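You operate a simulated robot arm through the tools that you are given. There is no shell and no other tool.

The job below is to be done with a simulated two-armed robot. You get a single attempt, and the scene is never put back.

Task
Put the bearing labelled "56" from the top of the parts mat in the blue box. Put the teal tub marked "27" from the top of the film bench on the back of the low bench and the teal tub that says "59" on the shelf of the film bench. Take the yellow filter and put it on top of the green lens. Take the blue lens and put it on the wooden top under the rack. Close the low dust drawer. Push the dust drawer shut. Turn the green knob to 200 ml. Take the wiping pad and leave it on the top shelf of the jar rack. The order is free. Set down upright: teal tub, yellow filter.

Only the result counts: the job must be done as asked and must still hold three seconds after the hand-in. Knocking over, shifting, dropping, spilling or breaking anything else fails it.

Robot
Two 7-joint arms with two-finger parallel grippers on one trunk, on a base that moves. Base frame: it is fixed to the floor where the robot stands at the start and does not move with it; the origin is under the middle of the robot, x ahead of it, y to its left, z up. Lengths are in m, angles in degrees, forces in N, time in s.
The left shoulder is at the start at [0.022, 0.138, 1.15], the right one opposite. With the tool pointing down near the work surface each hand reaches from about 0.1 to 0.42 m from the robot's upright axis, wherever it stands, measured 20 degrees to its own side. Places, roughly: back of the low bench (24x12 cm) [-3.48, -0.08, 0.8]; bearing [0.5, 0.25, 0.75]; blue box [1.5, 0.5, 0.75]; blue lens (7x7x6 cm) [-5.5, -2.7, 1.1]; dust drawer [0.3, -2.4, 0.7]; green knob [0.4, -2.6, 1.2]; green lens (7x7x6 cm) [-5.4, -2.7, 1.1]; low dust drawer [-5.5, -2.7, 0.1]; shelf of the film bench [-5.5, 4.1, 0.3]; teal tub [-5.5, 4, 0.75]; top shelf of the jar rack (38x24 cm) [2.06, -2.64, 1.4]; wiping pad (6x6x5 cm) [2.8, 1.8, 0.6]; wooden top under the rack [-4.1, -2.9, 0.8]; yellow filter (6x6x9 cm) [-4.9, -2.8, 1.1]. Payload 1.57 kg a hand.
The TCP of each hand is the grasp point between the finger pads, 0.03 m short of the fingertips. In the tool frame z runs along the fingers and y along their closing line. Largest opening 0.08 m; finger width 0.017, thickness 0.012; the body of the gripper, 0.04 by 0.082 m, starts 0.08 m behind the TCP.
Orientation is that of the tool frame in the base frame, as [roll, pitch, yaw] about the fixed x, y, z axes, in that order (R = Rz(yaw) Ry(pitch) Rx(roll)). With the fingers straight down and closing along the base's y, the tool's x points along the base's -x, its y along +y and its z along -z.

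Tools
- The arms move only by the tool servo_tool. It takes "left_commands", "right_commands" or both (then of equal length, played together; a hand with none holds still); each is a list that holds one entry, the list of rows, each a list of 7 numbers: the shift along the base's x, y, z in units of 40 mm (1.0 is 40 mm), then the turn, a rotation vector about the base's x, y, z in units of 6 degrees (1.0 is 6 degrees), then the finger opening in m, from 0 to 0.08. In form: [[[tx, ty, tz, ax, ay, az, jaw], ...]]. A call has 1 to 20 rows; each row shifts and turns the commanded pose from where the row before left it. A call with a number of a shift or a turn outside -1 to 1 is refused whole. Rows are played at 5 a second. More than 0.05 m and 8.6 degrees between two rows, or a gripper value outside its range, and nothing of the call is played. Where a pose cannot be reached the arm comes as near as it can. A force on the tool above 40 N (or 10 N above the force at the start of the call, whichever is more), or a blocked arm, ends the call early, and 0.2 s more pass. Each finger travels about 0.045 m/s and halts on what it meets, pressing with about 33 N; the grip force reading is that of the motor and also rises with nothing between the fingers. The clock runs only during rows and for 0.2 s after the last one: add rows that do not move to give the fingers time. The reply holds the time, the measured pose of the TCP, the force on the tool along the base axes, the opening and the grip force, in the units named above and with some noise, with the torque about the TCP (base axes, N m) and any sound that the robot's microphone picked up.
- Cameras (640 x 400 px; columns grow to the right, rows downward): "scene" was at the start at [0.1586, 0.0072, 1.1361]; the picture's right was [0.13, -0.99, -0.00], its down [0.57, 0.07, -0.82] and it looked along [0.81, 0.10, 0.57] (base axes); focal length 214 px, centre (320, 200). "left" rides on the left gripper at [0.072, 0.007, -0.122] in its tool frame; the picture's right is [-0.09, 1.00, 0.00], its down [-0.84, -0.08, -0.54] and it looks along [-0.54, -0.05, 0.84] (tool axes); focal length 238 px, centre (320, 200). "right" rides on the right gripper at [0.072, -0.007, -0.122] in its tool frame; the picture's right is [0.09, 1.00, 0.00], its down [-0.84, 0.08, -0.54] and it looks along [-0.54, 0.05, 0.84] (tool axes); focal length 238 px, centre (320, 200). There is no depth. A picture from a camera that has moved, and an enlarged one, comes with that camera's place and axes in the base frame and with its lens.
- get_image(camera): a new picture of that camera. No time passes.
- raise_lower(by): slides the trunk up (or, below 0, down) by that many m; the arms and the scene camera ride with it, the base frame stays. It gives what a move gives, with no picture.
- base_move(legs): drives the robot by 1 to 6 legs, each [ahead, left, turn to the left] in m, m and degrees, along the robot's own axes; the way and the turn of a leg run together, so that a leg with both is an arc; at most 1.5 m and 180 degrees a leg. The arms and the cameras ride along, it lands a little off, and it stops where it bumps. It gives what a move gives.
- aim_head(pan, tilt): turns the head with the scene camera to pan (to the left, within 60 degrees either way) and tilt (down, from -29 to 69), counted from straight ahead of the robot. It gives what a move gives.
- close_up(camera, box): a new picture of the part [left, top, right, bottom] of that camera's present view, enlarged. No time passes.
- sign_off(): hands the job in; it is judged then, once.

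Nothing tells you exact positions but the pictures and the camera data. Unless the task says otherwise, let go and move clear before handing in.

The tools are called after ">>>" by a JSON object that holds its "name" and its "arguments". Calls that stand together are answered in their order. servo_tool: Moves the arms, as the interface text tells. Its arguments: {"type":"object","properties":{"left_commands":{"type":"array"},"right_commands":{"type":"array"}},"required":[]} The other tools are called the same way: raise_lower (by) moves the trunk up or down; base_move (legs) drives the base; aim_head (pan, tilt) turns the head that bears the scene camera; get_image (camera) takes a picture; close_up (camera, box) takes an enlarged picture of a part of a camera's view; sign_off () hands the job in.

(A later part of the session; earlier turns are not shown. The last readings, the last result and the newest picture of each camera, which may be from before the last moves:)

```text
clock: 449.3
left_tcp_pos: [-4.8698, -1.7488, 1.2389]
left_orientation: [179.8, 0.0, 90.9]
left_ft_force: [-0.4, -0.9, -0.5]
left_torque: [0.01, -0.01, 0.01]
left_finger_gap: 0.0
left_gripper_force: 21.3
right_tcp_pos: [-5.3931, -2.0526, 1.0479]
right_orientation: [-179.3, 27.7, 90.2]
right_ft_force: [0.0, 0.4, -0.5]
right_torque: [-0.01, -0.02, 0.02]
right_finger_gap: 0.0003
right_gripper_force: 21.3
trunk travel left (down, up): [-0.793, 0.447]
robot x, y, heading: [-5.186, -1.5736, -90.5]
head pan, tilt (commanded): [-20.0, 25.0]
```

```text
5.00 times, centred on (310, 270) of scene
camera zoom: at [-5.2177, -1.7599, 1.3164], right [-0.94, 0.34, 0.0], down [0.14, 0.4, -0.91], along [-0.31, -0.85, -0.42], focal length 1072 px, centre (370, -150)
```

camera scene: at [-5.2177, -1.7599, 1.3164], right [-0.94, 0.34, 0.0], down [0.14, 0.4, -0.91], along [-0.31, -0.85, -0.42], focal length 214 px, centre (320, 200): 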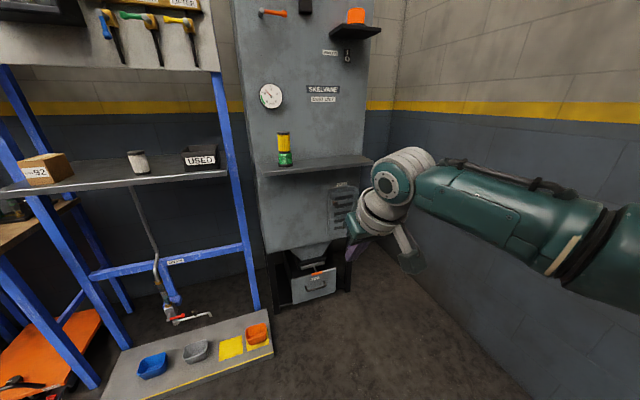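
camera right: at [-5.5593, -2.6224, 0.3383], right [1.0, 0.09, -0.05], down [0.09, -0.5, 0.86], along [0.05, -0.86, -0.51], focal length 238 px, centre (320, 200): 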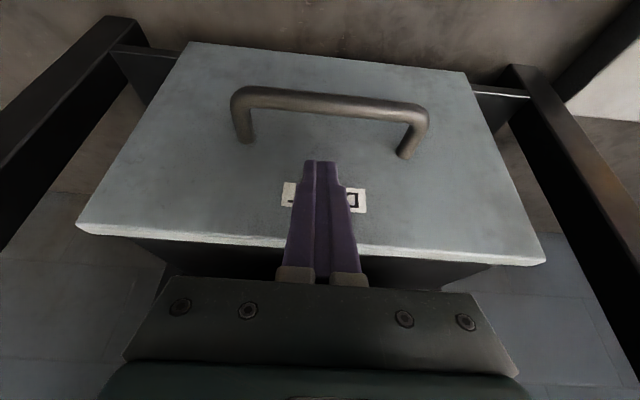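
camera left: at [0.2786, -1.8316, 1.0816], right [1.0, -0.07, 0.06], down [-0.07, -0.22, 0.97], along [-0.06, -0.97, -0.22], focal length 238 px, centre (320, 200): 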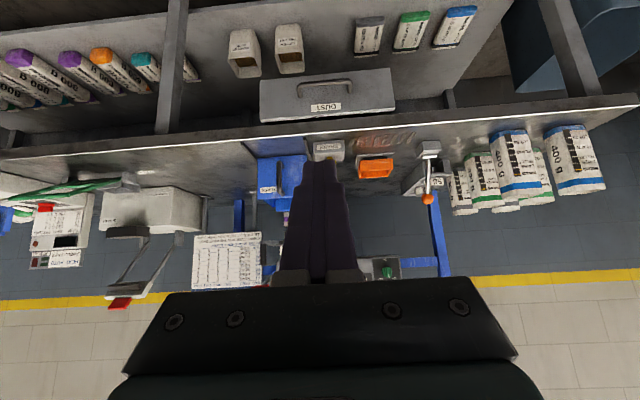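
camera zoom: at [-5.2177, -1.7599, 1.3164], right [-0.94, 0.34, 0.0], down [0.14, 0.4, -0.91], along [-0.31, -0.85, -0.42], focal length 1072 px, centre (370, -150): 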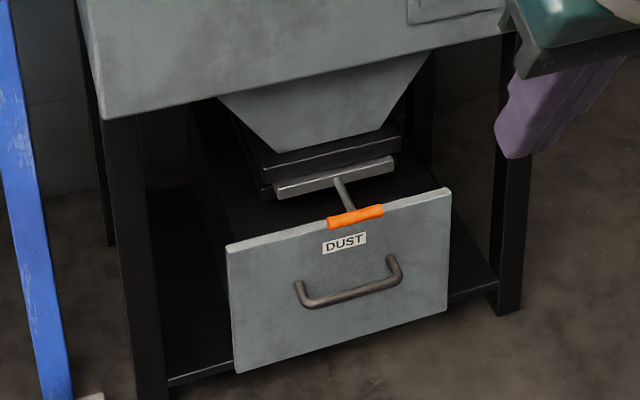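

I see now: a slide plate with an orange T-grip sat above the drawer, and my fingers pushed it in by about 9 cm. I must restore it. I'll hook closed fingertips behind the T-grip, beside its rod, and pull it back to its original position (grip at y ≈ −2.63).

>>> {"name": "base_move", "arguments": {"legs": [[0, -0.139, 0], [0.35, 0, 0]]}}

>>> {"name": "raise_lower", "arguments": {"by": -0.4}}

>>> {"name": "raise_lower", "arguments": {"by": -0.2}}

>>> {"name": "aim_head", "arguments": {"pan": -15, "tilt": 30}}

>>> {"name": "get_image", "arguments": {"camera": "scene"}}

>>> {"name": "get_image", "arguments": {"camera": "right"}}

```text
clock: 452.4
left_tcp_pos: [-5.0083, -2.0904, 1.2394]
left_orientation: [179.8, -0.1, 91.1]
left_ft_force: [-0.4, -0.4, 0.2]
left_torque: [-0.02, 0.03, -0.04]
left_finger_gap: 0.0
left_gripper_force: 21.2
right_tcp_pos: [-5.529, -2.3969, 1.0485]
right_orientation: [-179.5, 27.7, 90.4]
right_ft_force: [-0.7, -0.3, -0.2]
right_torque: [0.02, 0.03, 0.0]
right_finger_gap: 0.0
right_gripper_force: 21.4
trunk travel left (down, up): [-0.793, 0.447]
robot x, y, heading: [-5.3209, -1.9179, -89.9]
head pan, tilt (commanded): [-20.0, 25.0]
```

```text
clock: 456.3
left_tcp_pos: [-5.008, -2.0911, 0.8385]
left_orientation: [179.8, 0.0, 91.0]
left_ft_force: [-0.5, 0.1, 0.1]
left_torque: [0.02, -0.01, 0.03]
left_finger_gap: 0.0
left_gripper_force: 21.1
right_tcp_pos: [-5.5296, -2.3972, 0.6482]
right_orientation: [-179.5, 27.6, 90.3]
right_ft_force: [-0.2, -0.6, 0.2]
right_torque: [0.0, 0.02, -0.03]
right_finger_gap: 0.0003
right_gripper_force: 21.4
trunk travel left (down, up): [-0.393, 0.847]
robot x, y, heading: [-5.3225, -1.9138, -89.8]
head pan, tilt (commanded): [-20.0, 25.0]
```

```text
clock: 458.4
left_tcp_pos: [-5.0083, -2.0916, 0.639]
left_orientation: [179.7, -0.2, 91.0]
left_ft_force: [-0.1, -0.1, 0.3]
left_torque: [-0.02, 0.03, -0.03]
left_finger_gap: 0.0
left_gripper_force: 21.3
right_tcp_pos: [-5.5302, -2.3969, 0.4472]
right_orientation: [-179.4, 27.7, 90.4]
right_ft_force: [0.7, 0.6, 0.9]
right_torque: [0.01, 0.0, -0.02]
right_finger_gap: 0.0
right_gripper_force: 21.0
trunk travel left (down, up): [-0.193, 1.047]
robot x, y, heading: [-5.3202, -1.9155, -89.9]
head pan, tilt (commanded): [-20.0, 25.0]
```

```text
clock: 459.1
left_tcp_pos: [-5.0077, -2.0917, 0.6385]
left_orientation: [179.8, 0.0, 91.0]
left_ft_force: [0.8, -0.4, 0.6]
left_torque: [0.0, 0.02, 0.01]
left_finger_gap: 0.0001
left_gripper_force: 21.3
right_tcp_pos: [-5.5305, -2.396, 0.4478]
right_orientation: [-179.4, 27.8, 90.4]
right_ft_force: [-0.4, 0.2, 0.3]
right_torque: [-0.01, 0.02, 0.0]
right_finger_gap: 0.0
right_gripper_force: 21.7
trunk travel left (down, up): [-0.193, 1.047]
robot x, y, heading: [-5.3223, -1.9168, -89.7]
head pan, tilt (commanded): [-15.0, 30.0]
```

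```text
taken
camera scene: at [-5.3471, -2.1038, 0.7084], right [-0.97, 0.26, 0.0], down [0.13, 0.48, -0.87], along [-0.22, -0.84, -0.5], focal length 214 px, centre (320, 200)
```

scene: 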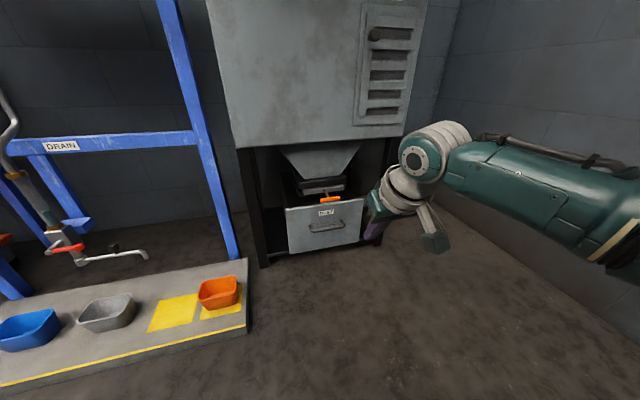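

```text
taken
camera right: at [-5.5366, -2.2747, 0.5223], right [1.0, 0.08, -0.05], down [0.09, -0.49, 0.87], along [0.05, -0.87, -0.49], focal length 238 px, centre (320, 200)
```

right: 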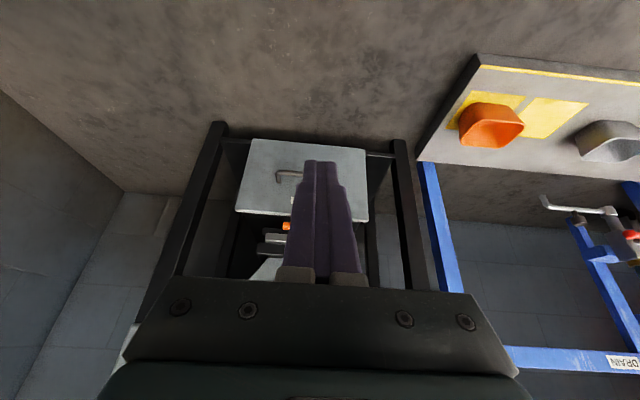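

>>> {"name": "close_up", "arguments": {"camera": "scene", "box": [270, 130, 390, 260]}}

>>> {"name": "close_up", "arguments": {"camera": "right", "box": [220, 120, 400, 290]}}

```text
3.08 times, centred on (330, 195) of scene
camera zoom: at [-5.3471, -2.1038, 0.7084], right [-0.97, 0.26, 0.0], down [0.13, 0.48, -0.87], along [-0.22, -0.84, -0.5], focal length 660 px, centre (289, 215)
```

zoom: 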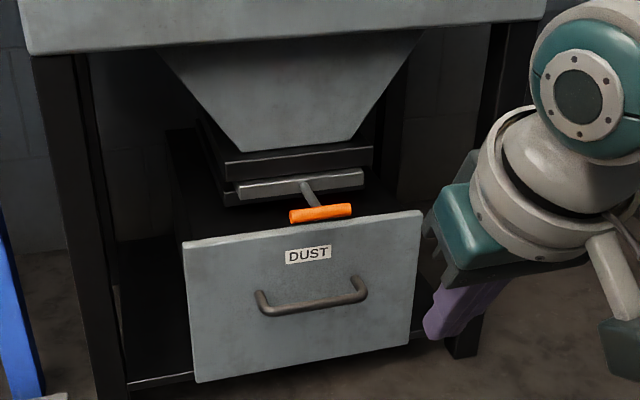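

```text
2.35 times, centred on (310, 205) of right
camera zoom: at [-5.5366, -2.2747, 0.5223], right [1.0, 0.08, -0.05], down [0.09, -0.49, 0.87], along [0.05, -0.87, -0.49], focal length 561 px, centre (344, 188)
```

zoom: 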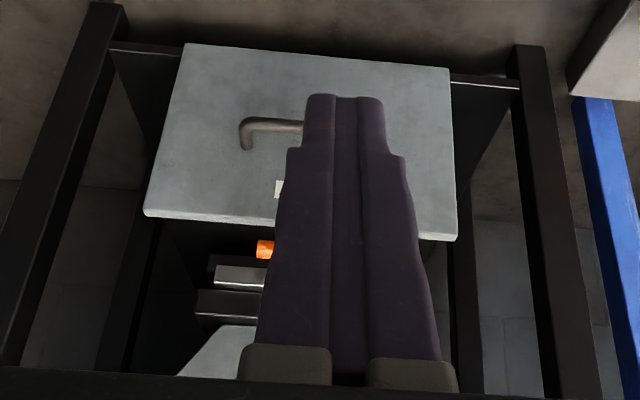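

T-grip is at [−5.546, −2.721, 0.338], 7 cm wide, with about 3 cm of space behind it. I'll make the hand more upright, aim for the space between rod and the grip's left end, and drive in above it.

>>> {"name": "servo_tool", "arguments": {"right_commands": [[[0.08, 0, 0, 1, 0, 0, 0.0], [0, 0, 0, 1, 0, 0, 0.0], [0, 0, 0, 0, 0, 0, 0.0]]]}}

>>> {"name": "base_move", "arguments": {"legs": [[0.31, 0, 0]]}}

>>> {"name": "get_image", "arguments": {"camera": "scene"}}

>>> {"name": "get_image", "arguments": {"camera": "right"}}

```text
clock: 459.9
left_tcp_pos: [-5.0073, -2.0909, 0.6388]
left_orientation: [179.8, -0.2, 91.1]
left_ft_force: [-0.6, -0.8, 0.2]
left_torque: [-0.01, 0.0, -0.04]
left_finger_gap: 0.0
left_gripper_force: 21.8
right_tcp_pos: [-5.5271, -2.3951, 0.4485]
right_orientation: [-179.5, 15.7, 90.4]
right_ft_force: [0.2, 0.1, -0.2]
right_torque: [0.01, 0.01, 0.01]
right_finger_gap: 0.0001
right_gripper_force: 21.2
trunk travel left (down, up): [-0.193, 1.047]
robot x, y, heading: [-5.3251, -1.9178, -90.0]
head pan, tilt (commanded): [-15.0, 30.0]
```

```text
clock: 462.0
left_tcp_pos: [-5.0068, -2.404, 0.6385]
left_orientation: [179.8, -0.1, 91.0]
left_ft_force: [-0.1, 0.3, -0.1]
left_torque: [-0.02, 0.02, 0.01]
left_finger_gap: 0.0
left_gripper_force: 21.5
right_tcp_pos: [-5.5271, -2.7097, 0.4473]
right_orientation: [-179.5, 15.7, 90.3]
right_ft_force: [-0.9, 0.2, -0.8]
right_torque: [-0.01, 0.0, 0.02]
right_finger_gap: 0.0
right_gripper_force: 21.3
trunk travel left (down, up): [-0.193, 1.047]
robot x, y, heading: [-5.3196, -2.228, -90.0]
head pan, tilt (commanded): [-15.0, 30.0]
```

```text
taken
camera scene: at [-5.347, -2.4163, 0.7083], right [-0.97, 0.26, 0.0], down [0.13, 0.48, -0.87], along [-0.22, -0.84, -0.5], focal length 214 px, centre (320, 200)
```

scene: 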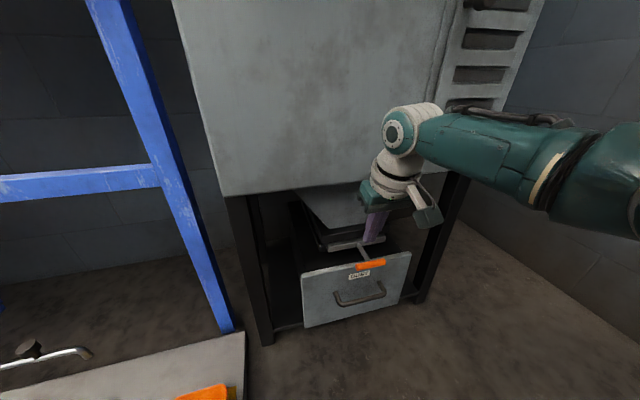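

```text
taken
camera right: at [-5.5334, -2.6048, 0.5456], right [1.0, 0.09, -0.03], down [0.09, -0.66, 0.75], along [0.05, -0.75, -0.66], focal length 238 px, centre (320, 200)
```

right: 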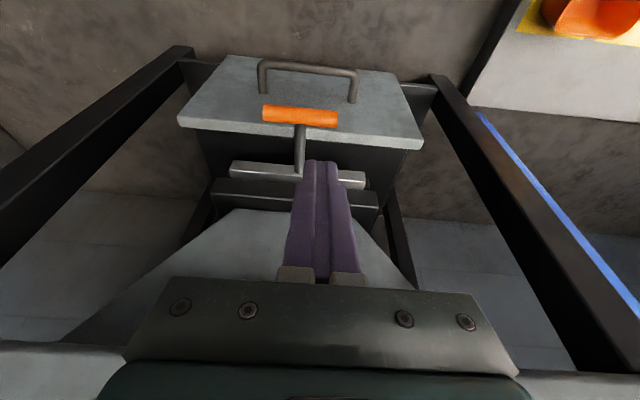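

Clear view of the T-grip and rod from the hand camera. I'll move 35 mm further in and lower the fingertips into the gap behind the grip.

>>> {"name": "servo_tool", "arguments": {"right_commands": [[[0.02, -0.45, 0, 0, 0, 0, 0.0], [0, -0.44, 0, 0, 0, 0, 0.0], [0, 0, -0.5, 0, 0, 0, 0.0], [0, 0, -0.5, 0, 0, 0, 0.0], [0, 0, 0, 0, 0, 0, 0.0]]]}}

>>> {"name": "get_image", "arguments": {"camera": "right"}}

>>> {"name": "close_up", "arguments": {"camera": "scene", "box": [290, 150, 430, 310]}}

```text
clock: 463.2
left_tcp_pos: [-5.0087, -2.4051, 0.638]
left_orientation: [179.9, -0.2, 91.0]
left_ft_force: [0.2, 1.0, -0.7]
left_torque: [0.0, 0.02, 0.0]
left_finger_gap: 0.0
left_gripper_force: 21.0
right_tcp_pos: [-5.5273, -2.7216, 0.4149]
right_orientation: [-179.5, 15.7, 90.3]
right_ft_force: [-0.3, -1.0, 1.5]
right_torque: [-0.01, 0.0, -0.02]
right_finger_gap: 0.0
right_gripper_force: 21.7
right hand out of reach, approached as far as the arm can: row 2, 3, 4
trunk travel left (down, up): [-0.193, 1.047]
robot x, y, heading: [-5.3224, -2.2313, -90.2]
head pan, tilt (commanded): [-15.0, 30.0]
```

```text
taken
camera right: at [-5.5332, -2.6178, 0.512], right [1.0, 0.09, -0.03], down [0.09, -0.66, 0.75], along [0.05, -0.75, -0.66], focal length 238 px, centre (320, 200)
```

right: 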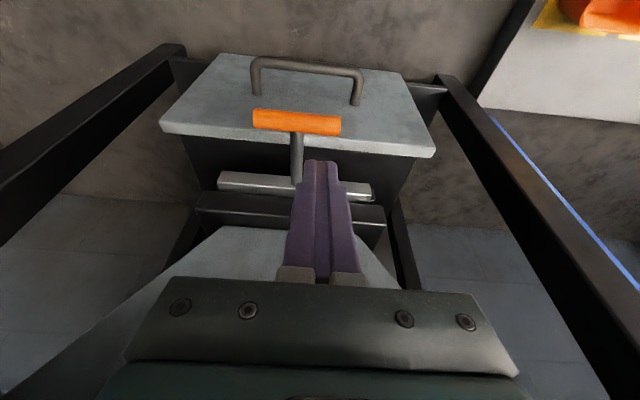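

```text
2.50 times, centred on (360, 230) of scene
camera zoom: at [-5.3472, -2.4167, 0.7084], right [-0.97, 0.26, 0.0], down [0.13, 0.48, -0.87], along [-0.22, -0.84, -0.5], focal length 536 px, centre (220, 125)
```

zoom: 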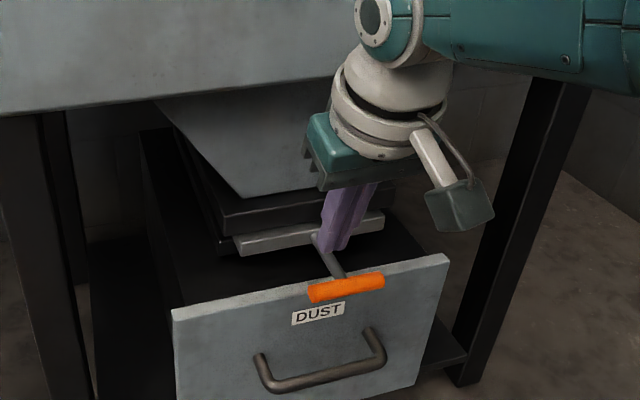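

The arm is at its reach limit; I'll retract it slightly and use the base for the remaining distance.

>>> {"name": "servo_tool", "arguments": {"right_commands": [[[0, 0.5, 0, 0, 0, 0, 0.0], [0, 0.3, 0, 0, 0, 0, 0.0], [0, 0, 0, 0, 0, 0, 0.0]]]}}

>>> {"name": "base_move", "arguments": {"legs": [[0.05, 0, 0]]}}

>>> {"name": "get_image", "arguments": {"camera": "right"}}

```text
clock: 464.0
left_tcp_pos: [-5.0073, -2.4046, 0.6382]
left_orientation: [179.8, 0.0, 91.0]
left_ft_force: [0.7, -0.7, 0.1]
left_torque: [-0.03, 0.03, 0.01]
left_finger_gap: 0.0002
left_gripper_force: 21.3
right_tcp_pos: [-5.5267, -2.6893, 0.4141]
right_orientation: [-179.5, 15.8, 90.2]
right_ft_force: [-0.7, 0.3, -1.4]
right_torque: [-0.01, -0.02, -0.01]
right_finger_gap: 0.0
right_gripper_force: 20.7
trunk travel left (down, up): [-0.193, 1.047]
robot x, y, heading: [-5.3189, -2.2239, -89.8]
head pan, tilt (commanded): [-15.0, 30.0]
```

```text
clock: 464.9
left_tcp_pos: [-5.0084, -2.453, 0.6386]
left_orientation: [179.8, -0.3, 90.9]
left_ft_force: [0.5, 0.2, 0.4]
left_torque: [0.04, 0.02, 0.0]
left_finger_gap: 0.0
left_gripper_force: 21.4
right_tcp_pos: [-5.5266, -2.7373, 0.4134]
right_orientation: [-179.6, 15.6, 90.4]
right_ft_force: [-0.8, 0.7, 0.8]
right_torque: [0.02, -0.02, 0.0]
right_finger_gap: 0.0001
right_gripper_force: 21.8
trunk travel left (down, up): [-0.193, 1.047]
robot x, y, heading: [-5.3229, -2.2731, -90.1]
head pan, tilt (commanded): [-15.0, 30.0]
```

```text
taken
camera right: at [-5.5326, -2.6338, 0.5113], right [1.0, 0.09, -0.03], down [0.09, -0.66, 0.75], along [0.05, -0.75, -0.66], focal length 238 px, centre (320, 200)
```

right: 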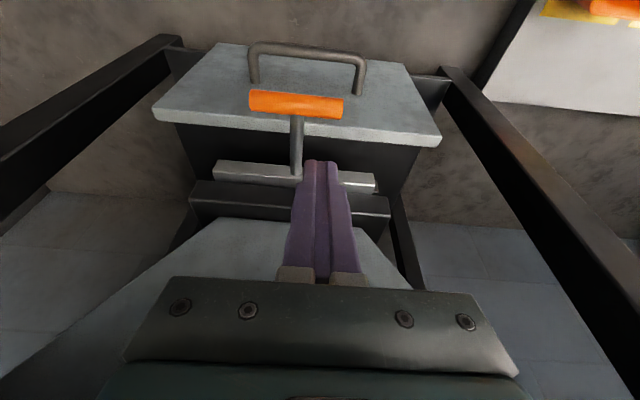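

>>> {"name": "raise_lower", "arguments": {"by": -0.04}}

>>> {"name": "get_image", "arguments": {"camera": "right"}}

>>> {"name": "close_up", "arguments": {"camera": "scene", "box": [300, 180, 440, 330]}}

```text
clock: 465.8
left_tcp_pos: [-5.0073, -2.4539, 0.599]
left_orientation: [179.7, -0.1, 90.9]
left_ft_force: [-0.6, 0.1, 0.4]
left_torque: [0.0, -0.01, 0.0]
left_finger_gap: 0.0001
left_gripper_force: 21.4
right_tcp_pos: [-5.5266, -2.7396, 0.3739]
right_orientation: [-179.6, 15.7, 90.4]
right_ft_force: [-0.4, 0.9, 0.2]
right_torque: [0.05, -0.01, -0.03]
right_finger_gap: 0.0
right_gripper_force: 21.3
trunk travel left (down, up): [-0.153, 1.087]
robot x, y, heading: [-5.3207, -2.2776, -90.0]
head pan, tilt (commanded): [-15.0, 30.0]
```

```text
taken
camera right: at [-5.5326, -2.6351, 0.4717], right [1.0, 0.09, -0.03], down [0.09, -0.66, 0.75], along [0.05, -0.75, -0.66], focal length 238 px, centre (320, 200)
```

right: 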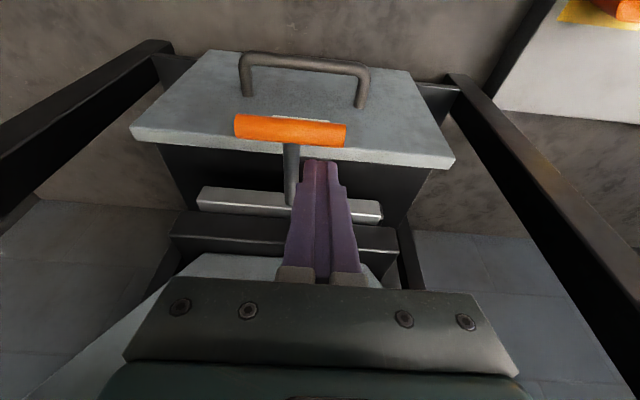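

```text
2.67 times, centred on (370, 255) of scene
camera zoom: at [-5.3471, -2.4666, 0.6684], right [-0.97, 0.26, 0.0], down [0.13, 0.48, -0.87], along [-0.22, -0.84, -0.5], focal length 572 px, centre (187, 53)
```

zoom: 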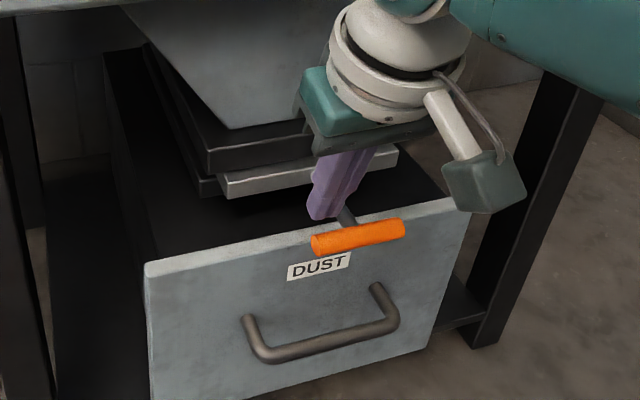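

The fingertips are descending right behind the grip, left of the rod. A little lower.

>>> {"name": "raise_lower", "arguments": {"by": -0.028}}

>>> {"name": "get_image", "arguments": {"camera": "right"}}

>>> {"name": "close_up", "arguments": {"camera": "scene", "box": [300, 180, 440, 330]}}

```text
clock: 466.5
left_tcp_pos: [-5.008, -2.455, 0.5715]
left_orientation: [179.7, -0.1, 90.9]
left_ft_force: [0.5, -0.5, 0.6]
left_torque: [-0.01, 0.0, -0.01]
left_finger_gap: 0.0001
left_gripper_force: 21.5
right_tcp_pos: [-5.5274, -2.7394, 0.3465]
right_orientation: [-179.5, 15.7, 90.3]
right_ft_force: [-0.9, -1.6, -0.3]
right_torque: [-0.04, 0.03, 0.04]
right_finger_gap: 0.0001
right_gripper_force: 21.6
trunk travel left (down, up): [-0.125, 1.115]
robot x, y, heading: [-5.3185, -2.2814, -89.8]
head pan, tilt (commanded): [-15.0, 30.0]
```

```text
taken
camera right: at [-5.5327, -2.6356, 0.4437], right [1.0, 0.09, -0.03], down [0.09, -0.66, 0.75], along [0.05, -0.75, -0.66], focal length 238 px, centre (320, 200)
```

right: 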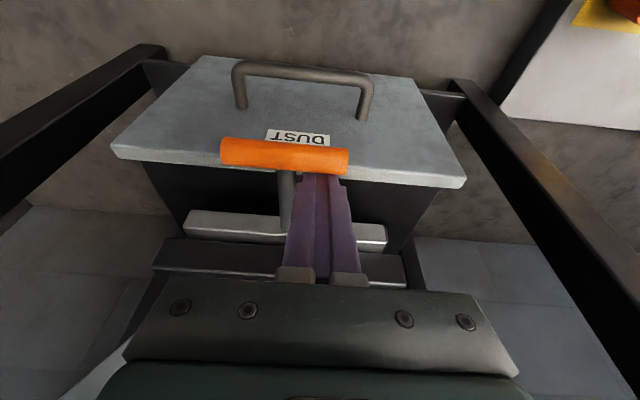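

```text
2.67 times, centred on (370, 255) of scene
camera zoom: at [-5.3471, -2.467, 0.6404], right [-0.97, 0.26, 0.0], down [0.13, 0.48, -0.87], along [-0.22, -0.84, -0.5], focal length 572 px, centre (187, 53)
```

zoom: 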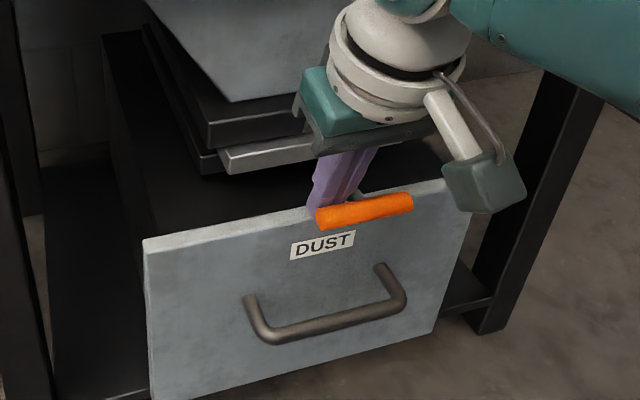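

The fingertips are hooked behind the grip. I'll pull back with the base until the grip returns to y ≈ −2.6355 (TCP y ≈ −2.650).

>>> {"name": "base_move", "arguments": {"legs": [[-0.05, 0, 0]]}}

>>> {"name": "get_image", "arguments": {"camera": "right"}}

```text
clock: 467.4
left_tcp_pos: [-5.008, -2.4095, 0.5707]
left_orientation: [179.8, 0.0, 91.0]
left_ft_force: [1.0, 0.5, 0.2]
left_torque: [0.02, 0.04, 0.01]
left_finger_gap: 0.0
left_gripper_force: 21.4
right_tcp_pos: [-5.5267, -2.6942, 0.3472]
right_orientation: [-179.5, 15.8, 90.3]
right_ft_force: [-0.6, -1.1, -0.4]
right_torque: [0.01, 0.02, 0.01]
right_finger_gap: 0.0
right_gripper_force: 21.2
trunk travel left (down, up): [-0.125, 1.115]
robot x, y, heading: [-5.3207, -2.2309, -90.1]
head pan, tilt (commanded): [-15.0, 30.0]
```

```text
taken
camera right: at [-5.5326, -2.5906, 0.4448], right [1.0, 0.09, -0.03], down [0.09, -0.66, 0.75], along [0.05, -0.75, -0.66], focal length 238 px, centre (320, 200)
```

right: 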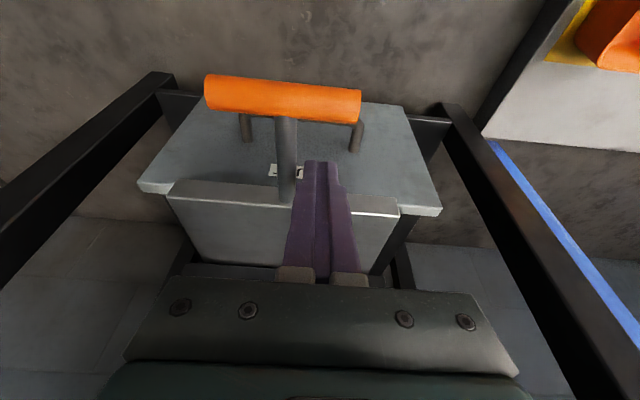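

The slide moved out further than the finger did and now sits near its original place. I'll check whether it is still moving.

>>> {"name": "servo_tool", "arguments": {"right_commands": [[[0, 0, 0, 0, 0, 0, 0.0], [0, 0, 0, 0, 0, 0, 0.0], [0, 0, 0, 0, 0, 0, 0.0]]]}}

>>> {"name": "get_image", "arguments": {"camera": "right"}}

>>> {"name": "get_image", "arguments": {"camera": "scene"}}

```text
clock: 468.2
left_tcp_pos: [-5.0081, -2.4053, 0.5707]
left_orientation: [179.8, -0.1, 91.1]
left_ft_force: [0.2, 0.2, 0.3]
left_torque: [0.01, 0.01, 0.01]
left_finger_gap: 0.0003
left_gripper_force: 22.0
right_tcp_pos: [-5.5262, -2.689, 0.3453]
right_orientation: [-179.4, 15.6, 90.3]
right_ft_force: [-0.5, 0.8, 0.2]
right_torque: [-0.03, -0.03, 0.0]
right_finger_gap: 0.0
right_gripper_force: 21.3
trunk travel left (down, up): [-0.125, 1.115]
robot x, y, heading: [-5.3191, -2.2335, -90.1]
head pan, tilt (commanded): [-15.0, 30.0]
```

```text
taken
camera right: at [-5.5325, -2.586, 0.4436], right [1.0, 0.09, -0.03], down [0.09, -0.66, 0.75], along [0.05, -0.75, -0.66], focal length 238 px, centre (320, 200)
```

right: 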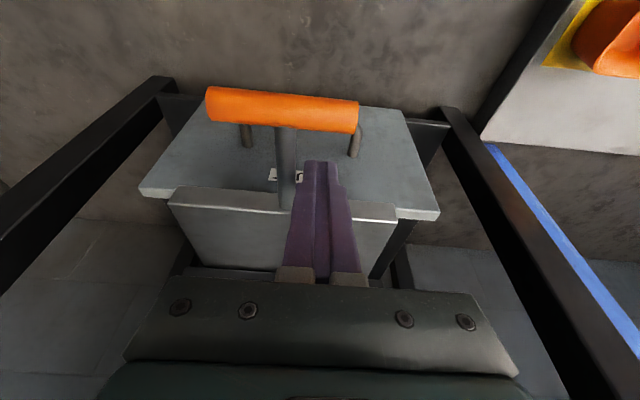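

```text
taken
camera scene: at [-5.3471, -2.4175, 0.6403], right [-0.97, 0.26, 0.0], down [0.13, 0.48, -0.87], along [-0.22, -0.84, -0.5], focal length 214 px, centre (320, 200)
```

scene: 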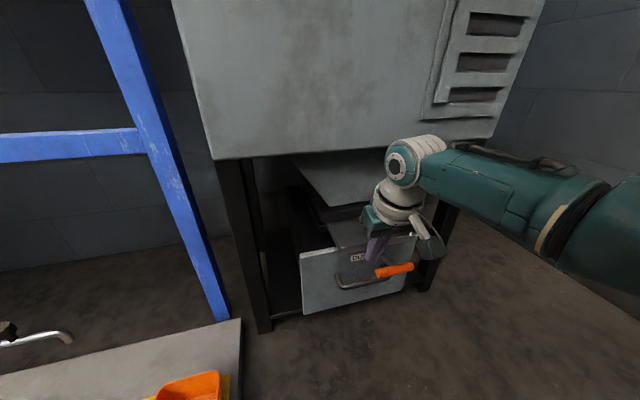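

The slide is steady and looks like it snapped back to its open position. I'll centre the fingers in the gap, lift them out, and back away.

>>> {"name": "servo_tool", "arguments": {"right_commands": [[[0, 0.25, 0, 0, 0, 0, 0.0], [0, 0, 0, 0, 0, 0, 0.0]]]}}

>>> {"name": "get_image", "arguments": {"camera": "right"}}

>>> {"name": "raise_lower", "arguments": {"by": 0.12}}

>>> {"name": "get_image", "arguments": {"camera": "right"}}

```text
clock: 468.8
left_tcp_pos: [-5.0082, -2.4055, 0.5707]
left_orientation: [179.8, -0.1, 91.0]
left_ft_force: [0.1, 0.0, 0.1]
left_torque: [-0.01, 0.0, 0.0]
left_finger_gap: 0.0
left_gripper_force: 20.7
right_tcp_pos: [-5.5249, -2.6798, 0.3461]
right_orientation: [-179.5, 15.6, 90.3]
right_ft_force: [-0.1, 0.0, 0.1]
right_torque: [-0.01, 0.0, 0.01]
right_finger_gap: 0.0
right_gripper_force: 21.3
trunk travel left (down, up): [-0.125, 1.115]
robot x, y, heading: [-5.3214, -2.2289, -90.1]
head pan, tilt (commanded): [-15.0, 30.0]
```

```text
taken
camera right: at [-5.5321, -2.5767, 0.4438], right [1.0, 0.09, -0.03], down [0.09, -0.66, 0.75], along [0.05, -0.75, -0.66], focal length 238 px, centre (320, 200)
```

right: 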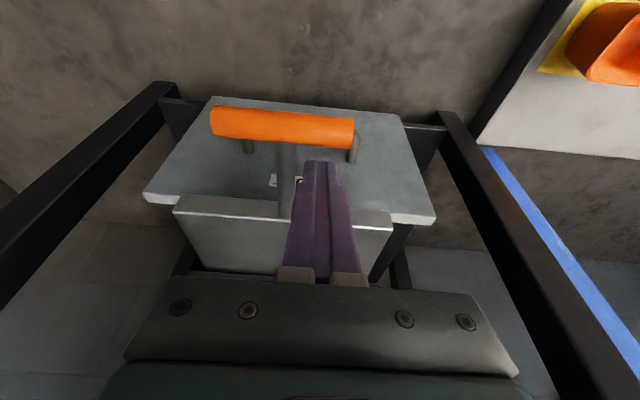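

```text
clock: 470.3
left_tcp_pos: [-5.0081, -2.4061, 0.6907]
left_orientation: [179.8, -0.1, 91.0]
left_ft_force: [0.0, 0.0, 0.1]
left_torque: [0.0, 0.01, 0.0]
left_finger_gap: 0.0
left_gripper_force: 21.0
right_tcp_pos: [-5.5266, -2.6792, 0.4663]
right_orientation: [-179.5, 15.7, 90.2]
right_ft_force: [0.4, -0.5, 0.3]
right_torque: [0.0, -0.02, -0.03]
right_finger_gap: 0.0001
right_gripper_force: 21.4
trunk travel left (down, up): [-0.245, 0.995]
robot x, y, heading: [-5.323, -2.2268, -90.3]
head pan, tilt (commanded): [-15.0, 30.0]
```

```text
taken
camera right: at [-5.532, -2.5764, 0.5637], right [1.0, 0.09, -0.03], down [0.09, -0.66, 0.75], along [0.05, -0.75, -0.66], focal length 238 px, centre (320, 200)
```

right: 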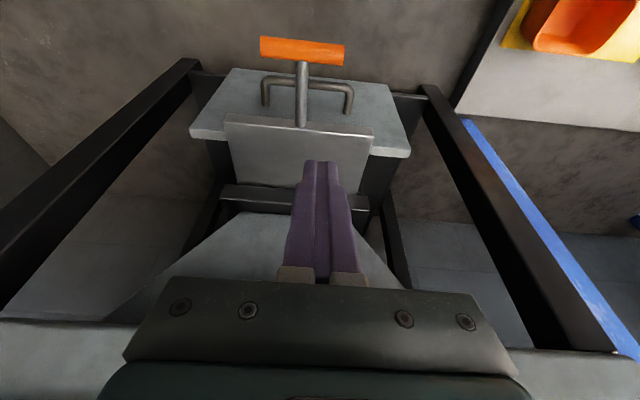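

The slide plate is back out at its original position and the drawer face still sits at y ≈ −2.762. To be sure the drawer itself is at its stop, I'll push it again on the right-hand side, away from the T-grip.

>>> {"name": "base_move", "arguments": {"legs": [[-0.25, 0, 0], [0, -0.135, 0]]}}

>>> {"name": "servo_tool", "arguments": {"right_commands": [[[0, 0, 0, -1, 0, 0, 0.0], [0, 0, 0, -1, 0, 0, 0.0], [0, 0, 0, 0, 0, 0, 0.0]]]}}

>>> {"name": "raise_lower", "arguments": {"by": -0.24}}

>>> {"name": "get_image", "arguments": {"camera": "right"}}

>>> {"name": "get_image", "arguments": {"camera": "scene"}}

```text
clock: 473.0
left_tcp_pos: [-5.1411, -2.1589, 0.6918]
left_orientation: [179.6, -0.1, 91.0]
left_ft_force: [0.2, -0.1, -0.1]
left_torque: [0.02, -0.03, -0.04]
left_finger_gap: 0.0002
left_gripper_force: 21.7
right_tcp_pos: [-5.6593, -2.4322, 0.4653]
right_orientation: [-179.6, 15.7, 90.1]
right_ft_force: [-0.7, 0.1, 0.1]
right_torque: [0.0, -0.01, 0.01]
right_finger_gap: 0.0
right_gripper_force: 22.0
trunk travel left (down, up): [-0.245, 0.995]
robot x, y, heading: [-5.4529, -1.9843, -89.9]
head pan, tilt (commanded): [-15.0, 30.0]
```

```text
clock: 473.8
left_tcp_pos: [-5.1423, -2.16, 0.6912]
left_orientation: [179.8, -0.1, 91.0]
left_ft_force: [-0.6, -0.5, -0.3]
left_torque: [0.01, 0.03, -0.02]
left_finger_gap: 0.0001
left_gripper_force: 21.1
right_tcp_pos: [-5.6597, -2.4327, 0.4666]
right_orientation: [-179.5, 27.7, 90.3]
right_ft_force: [-0.4, -0.2, -0.6]
right_torque: [0.02, 0.01, 0.03]
right_finger_gap: 0.0
right_gripper_force: 21.3
trunk travel left (down, up): [-0.245, 0.995]
robot x, y, heading: [-5.4572, -1.9848, -89.7]
head pan, tilt (commanded): [-15.0, 30.0]
```

```text
clock: 476.3
left_tcp_pos: [-5.1408, -2.1585, 0.4504]
left_orientation: [179.7, -0.1, 90.9]
left_ft_force: [0.6, 0.1, 0.1]
left_torque: [0.01, 0.02, 0.0]
left_finger_gap: 0.0
left_gripper_force: 21.4
right_tcp_pos: [-5.6603, -2.4332, 0.2253]
right_orientation: [-179.6, 27.7, 90.3]
right_ft_force: [-0.3, -0.6, 0.2]
right_torque: [0.05, 0.0, -0.02]
right_finger_gap: 0.0001
right_gripper_force: 21.5
trunk travel left (down, up): [-0.005, 1.235]
robot x, y, heading: [-5.4563, -1.9868, -90.1]
head pan, tilt (commanded): [-15.0, 30.0]
```

```text
taken
camera right: at [-5.6654, -2.3111, 0.3003], right [1.0, 0.08, -0.05], down [0.08, -0.49, 0.87], along [0.05, -0.87, -0.49], focal length 238 px, centre (320, 200)
```

right: 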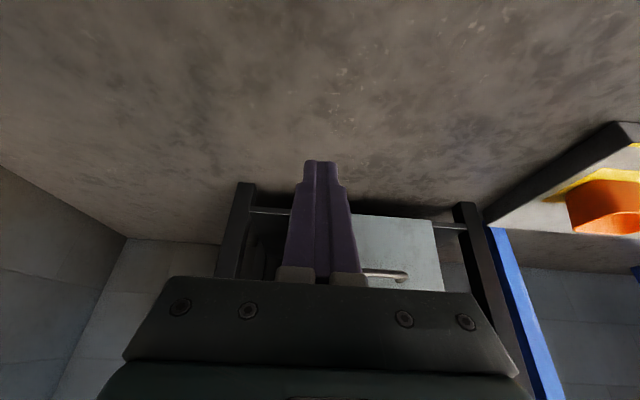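

```text
taken
camera scene: at [-5.4802, -2.1706, 0.5204], right [-0.97, 0.26, 0.0], down [0.13, 0.48, -0.87], along [-0.23, -0.84, -0.5], focal length 214 px, centre (320, 200)
```

scene: 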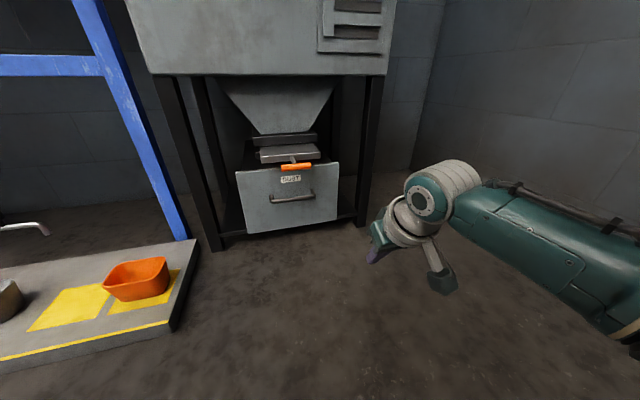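

>>> {"name": "base_move", "arguments": {"legs": [[0.27, 0, 0]]}}

>>> {"name": "get_image", "arguments": {"camera": "right"}}

>>> {"name": "base_move", "arguments": {"legs": [[0.03, 0, 0]]}}

>>> {"name": "base_move", "arguments": {"legs": [[0.025, 0, 0]]}}

>>> {"name": "get_image", "arguments": {"camera": "right"}}

```text
clock: 478.2
left_tcp_pos: [-5.1409, -2.4266, 0.4502]
left_orientation: [179.9, -0.3, 90.9]
left_ft_force: [-0.2, 0.2, 0.0]
left_torque: [0.0, 0.04, 0.02]
left_finger_gap: 0.0
left_gripper_force: 21.6
right_tcp_pos: [-5.6596, -2.7002, 0.2249]
right_orientation: [-179.5, 27.6, 90.4]
right_ft_force: [0.2, 0.1, -1.1]
right_torque: [-0.02, -0.03, 0.02]
right_finger_gap: 0.0
right_gripper_force: 21.6
trunk travel left (down, up): [-0.005, 1.235]
robot x, y, heading: [-5.4554, -2.2542, -90.1]
head pan, tilt (commanded): [-15.0, 30.0]
```

```text
taken
camera right: at [-5.6655, -2.5787, 0.2996], right [1.0, 0.08, -0.05], down [0.09, -0.49, 0.87], along [0.05, -0.87, -0.5], focal length 238 px, centre (320, 200)
```

right: 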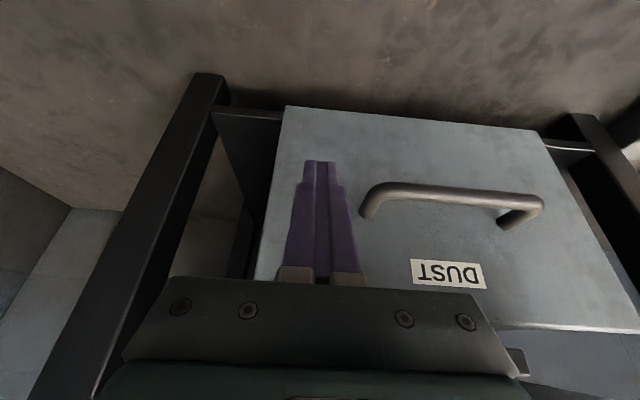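

```text
clock: 479.1
left_tcp_pos: [-5.142, -2.4521, 0.45]
left_orientation: [179.7, -0.3, 90.9]
left_ft_force: [-0.5, 0.5, -0.2]
left_torque: [-0.05, -0.01, 0.0]
left_finger_gap: 0.0002
left_gripper_force: 21.4
right_tcp_pos: [-5.6592, -2.7254, 0.2242]
right_orientation: [-179.5, 27.3, 90.3]
right_ft_force: [-1.3, 0.5, 0.4]
right_torque: [-0.07, 0.01, 0.01]
right_finger_gap: 0.0
right_gripper_force: 21.4
trunk travel left (down, up): [-0.005, 1.235]
robot x, y, heading: [-5.4568, -2.2806, -90.1]
head pan, tilt (commanded): [-15.0, 30.0]
```

```text
clock: 480.0
left_tcp_pos: [-5.1415, -2.4791, 0.4504]
left_orientation: [179.7, -0.1, 90.8]
left_ft_force: [-0.3, -0.4, -0.2]
left_torque: [0.0, -0.02, 0.02]
left_finger_gap: 0.0003
left_gripper_force: 21.3
right_tcp_pos: [-5.6595, -2.7497, 0.2222]
right_orientation: [-179.5, 26.5, 90.3]
right_ft_force: [0.4, 3.3, 2.5]
right_torque: [0.0, -0.02, -0.02]
right_finger_gap: 0.0001
right_gripper_force: 21.3
trunk travel left (down, up): [-0.005, 1.235]
robot x, y, heading: [-5.4547, -2.3059, -89.8]
head pan, tilt (commanded): [-15.0, 30.0]
stopped in leg 1: the force on the tool passed its limit at 98 N (the readings are from after the stop); the commanded pose is now the measured one
```

```text
taken
camera right: at [-5.6656, -2.6288, 0.2996], right [1.0, 0.08, -0.05], down [0.09, -0.51, 0.86], along [0.05, -0.86, -0.51], focal length 238 px, centre (320, 200)
```

right: 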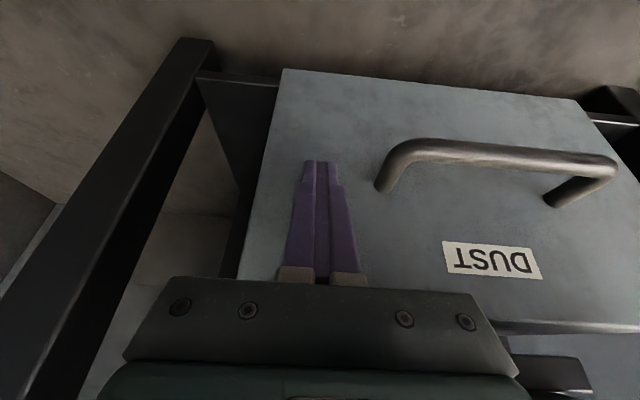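

The drawer moved in slightly more and then stopped hard at 98 N: fully shut. Backing off and checking the whole cabinet.

>>> {"name": "base_move", "arguments": {"legs": [[-0.75, 0.1, 0]]}}

>>> {"name": "raise_lower", "arguments": {"by": 0.4}}

>>> {"name": "raise_lower", "arguments": {"by": 0.38}}

>>> {"name": "aim_head", "arguments": {"pan": -10, "tilt": 25}}

>>> {"name": "get_image", "arguments": {"camera": "scene"}}

>>> {"name": "close_up", "arguments": {"camera": "scene", "box": [270, 230, 390, 320]}}

```text
clock: 484.1
left_tcp_pos: [-5.0478, -1.7282, 0.4517]
left_orientation: [179.8, 0.1, 92.2]
left_ft_force: [0.4, 0.5, 0.9]
left_torque: [-0.02, 0.0, 0.04]
left_finger_gap: 0.0
left_gripper_force: 21.9
right_tcp_pos: [-5.5589, -2.0093, 0.2245]
right_orientation: [-179.5, 26.7, 91.6]
right_ft_force: [1.2, -0.2, 0.7]
right_torque: [0.0, -0.02, -0.02]
right_finger_gap: 0.0
right_gripper_force: 21.3
trunk travel left (down, up): [-0.005, 1.235]
robot x, y, heading: [-5.364, -1.5575, -88.7]
head pan, tilt (commanded): [-15.0, 30.0]
```

```text
clock: 487.9
left_tcp_pos: [-5.0474, -1.7268, 0.8514]
left_orientation: [179.5, -0.1, 92.2]
left_ft_force: [0.4, -0.5, 0.0]
left_torque: [0.0, -0.01, 0.01]
left_finger_gap: 0.0
left_gripper_force: 21.4
right_tcp_pos: [-5.5584, -2.0089, 0.6233]
right_orientation: [-179.5, 26.7, 91.6]
right_ft_force: [0.6, -0.3, -0.3]
right_torque: [0.03, -0.01, -0.01]
right_finger_gap: 0.0003
right_gripper_force: 21.6
trunk travel left (down, up): [-0.405, 0.835]
robot x, y, heading: [-5.3658, -1.5615, -88.7]
head pan, tilt (commanded): [-15.0, 30.0]
```

```text
clock: 491.6
left_tcp_pos: [-5.0472, -1.7268, 1.2306]
left_orientation: [179.7, -0.1, 92.1]
left_ft_force: [0.3, 0.1, 0.2]
left_torque: [0.0, 0.0, 0.01]
left_finger_gap: 0.0
left_gripper_force: 21.1
right_tcp_pos: [-5.5596, -2.0099, 1.0036]
right_orientation: [-179.4, 26.7, 91.8]
right_ft_force: [0.2, -0.6, 0.3]
right_torque: [0.03, 0.01, 0.02]
right_finger_gap: 0.0002
right_gripper_force: 21.4
trunk travel left (down, up): [-0.785, 0.455]
robot x, y, heading: [-5.3624, -1.558, -88.5]
head pan, tilt (commanded): [-15.0, 30.0]
```

```text
clock: 492.2
left_tcp_pos: [-5.0472, -1.7266, 1.2305]
left_orientation: [179.6, -0.2, 92.2]
left_ft_force: [-0.5, 0.5, 0.2]
left_torque: [0.0, 0.01, 0.02]
left_finger_gap: 0.0001
left_gripper_force: 21.5
right_tcp_pos: [-5.5593, -2.0103, 1.0038]
right_orientation: [-179.4, 26.6, 91.7]
right_ft_force: [-0.8, -0.2, -1.1]
right_torque: [0.02, 0.01, 0.01]
right_finger_gap: 0.0
right_gripper_force: 21.1
trunk travel left (down, up): [-0.785, 0.455]
robot x, y, heading: [-5.3655, -1.5591, -88.8]
head pan, tilt (commanded): [-10.0, 25.0]
```

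```text
taken
camera scene: at [-5.3785, -1.7502, 1.3083], right [-0.99, 0.15, 0.0], down [0.06, 0.42, -0.91], along [-0.14, -0.9, -0.42], focal length 214 px, centre (320, 200)
```

scene: 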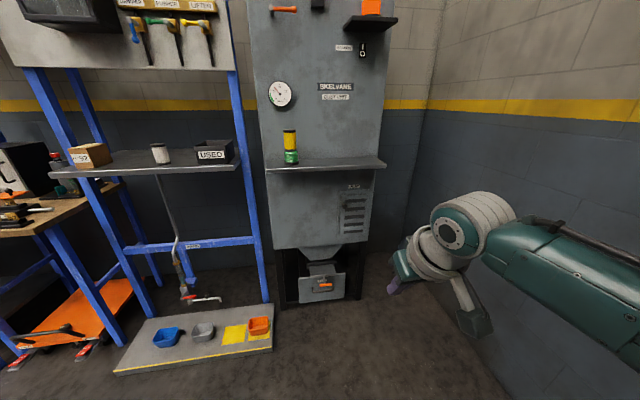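

```text
4.44 times, centred on (330, 275) of scene
camera zoom: at [-5.3785, -1.7502, 1.3083], right [-0.99, 0.15, 0.0], down [0.06, 0.42, -0.91], along [-0.14, -0.9, -0.42], focal length 953 px, centre (276, -133)
```

zoom: 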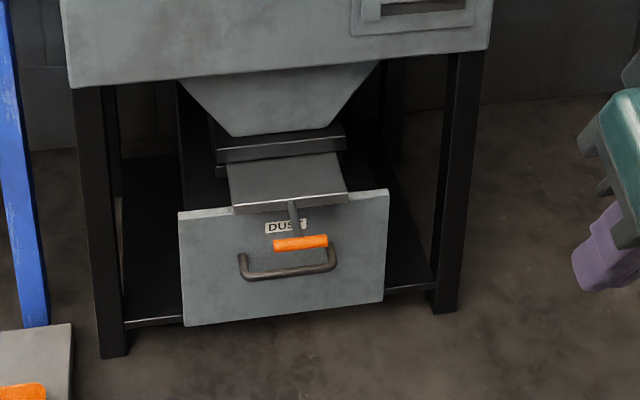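

The slide looks almost as before; I want to compare it precisely. I'll return the right hand upright and high, and go back to the exact earlier viewpoint.

>>> {"name": "servo_tool", "arguments": {"right_commands": [[[0, 0.1, 0.8, 0.9, 0, 0, 0.02], [0, 0.1, 0.8, 0.9, 0, 0, 0.04], [0, 0.1, 0.8, 0.9, 0, 0, 0.06], [0, 0.1, 0.8, 0.9, 0, 0, 0.06], [0, 0.1, 0.8, 0.85, 0, 0, 0.06], [0, 0, 0.8, 0, 0, 0, 0.06], [0, 0, 0.6, 0, 0, 0, 0.06]]]}}

>>> {"name": "raise_lower", "arguments": {"by": 0.008}}

>>> {"name": "base_move", "arguments": {"legs": [[0.252, 0.185, -1.0]]}}

>>> {"name": "aim_head", "arguments": {"pan": -20, "tilt": 25}}

>>> {"name": "close_up", "arguments": {"camera": "scene", "box": [250, 260, 420, 390]}}

```text
clock: 493.8
left_tcp_pos: [-5.0476, -1.728, 1.2308]
left_orientation: [179.7, -0.1, 92.2]
left_ft_force: [0.5, -1.0, -0.3]
left_torque: [-0.02, -0.02, -0.01]
left_finger_gap: 0.0
left_gripper_force: 21.4
right_tcp_pos: [-5.5598, -1.9898, 1.2211]
right_orientation: [179.8, -0.2, 91.5]
right_ft_force: [1.0, 0.0, -1.0]
right_torque: [0.01, 0.0, 0.01]
right_finger_gap: 0.06
right_gripper_force: 0.0
trunk travel left (down, up): [-0.785, 0.455]
robot x, y, heading: [-5.3673, -1.5626, -88.8]
head pan, tilt (commanded): [-10.0, 25.0]
```

```text
clock: 494.4
left_tcp_pos: [-5.0475, -1.727, 1.2392]
left_orientation: [179.8, -0.1, 92.2]
left_ft_force: [-1.1, 0.9, 0.4]
left_torque: [-0.03, -0.03, 0.02]
left_finger_gap: 0.0
left_gripper_force: 21.3
right_tcp_pos: [-5.5591, -1.9902, 1.2278]
right_orientation: [179.8, -0.1, 91.6]
right_ft_force: [0.2, -1.4, 0.3]
right_torque: [0.02, 0.01, -0.02]
right_finger_gap: 0.06
right_gripper_force: 0.0
trunk travel left (down, up): [-0.793, 0.447]
robot x, y, heading: [-5.3616, -1.5619, -88.6]
head pan, tilt (commanded): [-10.0, 25.0]
```

```text
clock: 496.5
left_tcp_pos: [-4.8686, -1.9826, 1.2392]
left_orientation: [179.7, -0.1, 91.2]
left_ft_force: [-0.4, -0.4, -0.4]
left_torque: [0.03, 0.02, 0.0]
left_finger_gap: 0.0
left_gripper_force: 20.9
right_tcp_pos: [-5.3845, -2.2351, 1.2281]
right_orientation: [179.8, 0.0, 90.5]
right_ft_force: [0.3, 0.9, 0.4]
right_torque: [-0.01, 0.01, 0.0]
right_finger_gap: 0.06
right_gripper_force: 0.1
trunk travel left (down, up): [-0.793, 0.447]
robot x, y, heading: [-5.18, -1.8098, -89.6]
head pan, tilt (commanded): [-10.0, 25.0]
```

```text
clock: 497.2
left_tcp_pos: [-4.868, -1.9837, 1.2393]
left_orientation: [179.7, 0.0, 91.2]
left_ft_force: [0.5, -0.4, 0.5]
left_torque: [-0.02, 0.04, 0.02]
left_finger_gap: 0.0
left_gripper_force: 21.8
right_tcp_pos: [-5.3836, -2.2357, 1.228]
right_orientation: [179.8, 0.0, 90.6]
right_ft_force: [-0.3, 0.8, 0.5]
right_torque: [0.03, -0.02, -0.01]
right_finger_gap: 0.0599
right_gripper_force: 0.0
trunk travel left (down, up): [-0.793, 0.447]
robot x, y, heading: [-5.1797, -1.8078, -89.7]
head pan, tilt (commanded): [-20.0, 25.0]
```

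```text
3.08 times, centred on (335, 325) of scene
camera zoom: at [-5.2146, -1.9955, 1.3164], right [-0.94, 0.34, 0.0], down [0.14, 0.4, -0.91], along [-0.31, -0.85, -0.42], focal length 660 px, centre (274, -185)
```

zoom: 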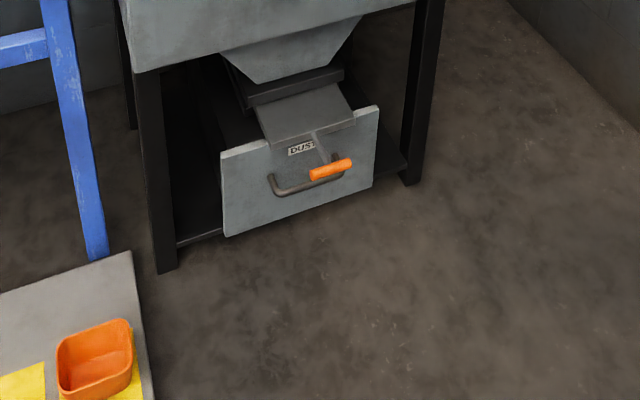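

Comparing with the earlier view, the T-grip is still about 1.8 cm further in than originally. I'll hook it again and pull it out slowly with the arm so it doesn't coast.

>>> {"name": "base_move", "arguments": {"legs": [[0, -0.145, 0]]}}

>>> {"name": "servo_tool", "arguments": {"right_commands": [[[0, 0, 0, -0.9, 0, 0, 0.03], [0, 0, 0, -0.9, 0, 0, 0.0], [0, 0, 0, -0.9, 0, 0, 0.0], [0, 0, 0, 0, 0, 0, 0.0]]]}}

>>> {"name": "raise_lower", "arguments": {"by": -0.4}}

>>> {"name": "raise_lower", "arguments": {"by": -0.2}}

>>> {"name": "servo_tool", "arguments": {"right_commands": [[[0, -0.1, -0.8, 0, 0, 0, 0.0], [0, -0.1, -0.8, 0, 0, 0, 0.0], [0, -0.1, -0.8, 0, 0, 0, 0.0], [0, -0.1, -0.8, 0, 0, 0, 0.0], [0, -0.1, -0.8, 0, 0, 0, 0.0], [0, 0, -0.5, 0, 0, 0, 0.0], [0, 0, 0, 0, 0, 0, 0.0]]]}}

```text
clock: 498.6
left_tcp_pos: [-5.0125, -1.982, 1.2385]
left_orientation: [179.7, -0.1, 91.4]
left_ft_force: [-0.9, -1.1, 0.1]
left_torque: [0.03, 0.0, -0.04]
left_finger_gap: 0.0
left_gripper_force: 20.8
right_tcp_pos: [-5.5275, -2.2365, 1.2291]
right_orientation: [179.8, 0.0, 90.8]
right_ft_force: [0.4, -0.5, -0.9]
right_torque: [0.02, -0.01, 0.06]
right_finger_gap: 0.06
right_gripper_force: 0.1
trunk travel left (down, up): [-0.793, 0.447]
robot x, y, heading: [-5.328, -1.8098, -89.7]
head pan, tilt (commanded): [-20.0, 25.0]
```

```text
clock: 499.6
left_tcp_pos: [-5.0109, -1.9819, 1.2396]
left_orientation: [179.7, 0.0, 91.4]
left_ft_force: [0.2, 0.0, 0.8]
left_torque: [-0.01, -0.01, 0.01]
left_finger_gap: 0.0001
left_gripper_force: 20.9
right_tcp_pos: [-5.5273, -2.2367, 1.2283]
right_orientation: [-180.0, 16.3, 90.7]
right_ft_force: [-0.2, 0.0, 0.5]
right_torque: [-0.01, -0.01, -0.03]
right_finger_gap: 0.0
right_gripper_force: 14.2
trunk travel left (down, up): [-0.793, 0.447]
robot x, y, heading: [-5.3274, -1.8106, -89.5]
head pan, tilt (commanded): [-20.0, 25.0]
```

```text
clock: 503.4
left_tcp_pos: [-5.0128, -1.9824, 0.8392]
left_orientation: [179.6, -0.1, 91.5]
left_ft_force: [-0.7, 0.1, -0.3]
left_torque: [0.01, 0.0, -0.04]
left_finger_gap: 0.0001
left_gripper_force: 21.8
right_tcp_pos: [-5.5281, -2.2365, 0.827]
right_orientation: [180.0, 16.2, 90.7]
right_ft_force: [-0.4, 0.4, 0.6]
right_torque: [0.02, 0.0, 0.02]
right_finger_gap: 0.0
right_gripper_force: 21.6
trunk travel left (down, up): [-0.393, 0.847]
robot x, y, heading: [-5.3253, -1.8126, -89.7]
head pan, tilt (commanded): [-20.0, 25.0]
```

```text
clock: 505.6
left_tcp_pos: [-5.0123, -1.983, 0.6386]
left_orientation: [179.7, -0.1, 91.4]
left_ft_force: [-0.4, 0.5, -0.5]
left_torque: [-0.02, 0.0, 0.01]
left_finger_gap: 0.0
left_gripper_force: 21.4
right_tcp_pos: [-5.528, -2.2376, 0.628]
right_orientation: [180.0, 16.2, 90.8]
right_ft_force: [-0.1, -0.2, 0.3]
right_torque: [0.02, 0.0, 0.01]
right_finger_gap: 0.0
right_gripper_force: 20.7
trunk travel left (down, up): [-0.193, 1.047]
robot x, y, heading: [-5.3287, -1.8082, -89.5]
head pan, tilt (commanded): [-20.0, 25.0]
```

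```text
clock: 507.2
left_tcp_pos: [-5.012, -1.9821, 0.6388]
left_orientation: [179.7, -0.2, 91.4]
left_ft_force: [-0.1, -0.3, 0.0]
left_torque: [0.01, -0.02, 0.0]
left_finger_gap: 0.0
left_gripper_force: 20.8
right_tcp_pos: [-5.5295, -2.2568, 0.4458]
right_orientation: [180.0, 16.2, 90.7]
right_ft_force: [-0.7, -0.5, 0.4]
right_torque: [0.0, -0.03, 0.04]
right_finger_gap: 0.0
right_gripper_force: 21.6
trunk travel left (down, up): [-0.193, 1.047]
robot x, y, heading: [-5.3267, -1.8111, -89.6]
head pan, tilt (commanded): [-20.0, 25.0]
```

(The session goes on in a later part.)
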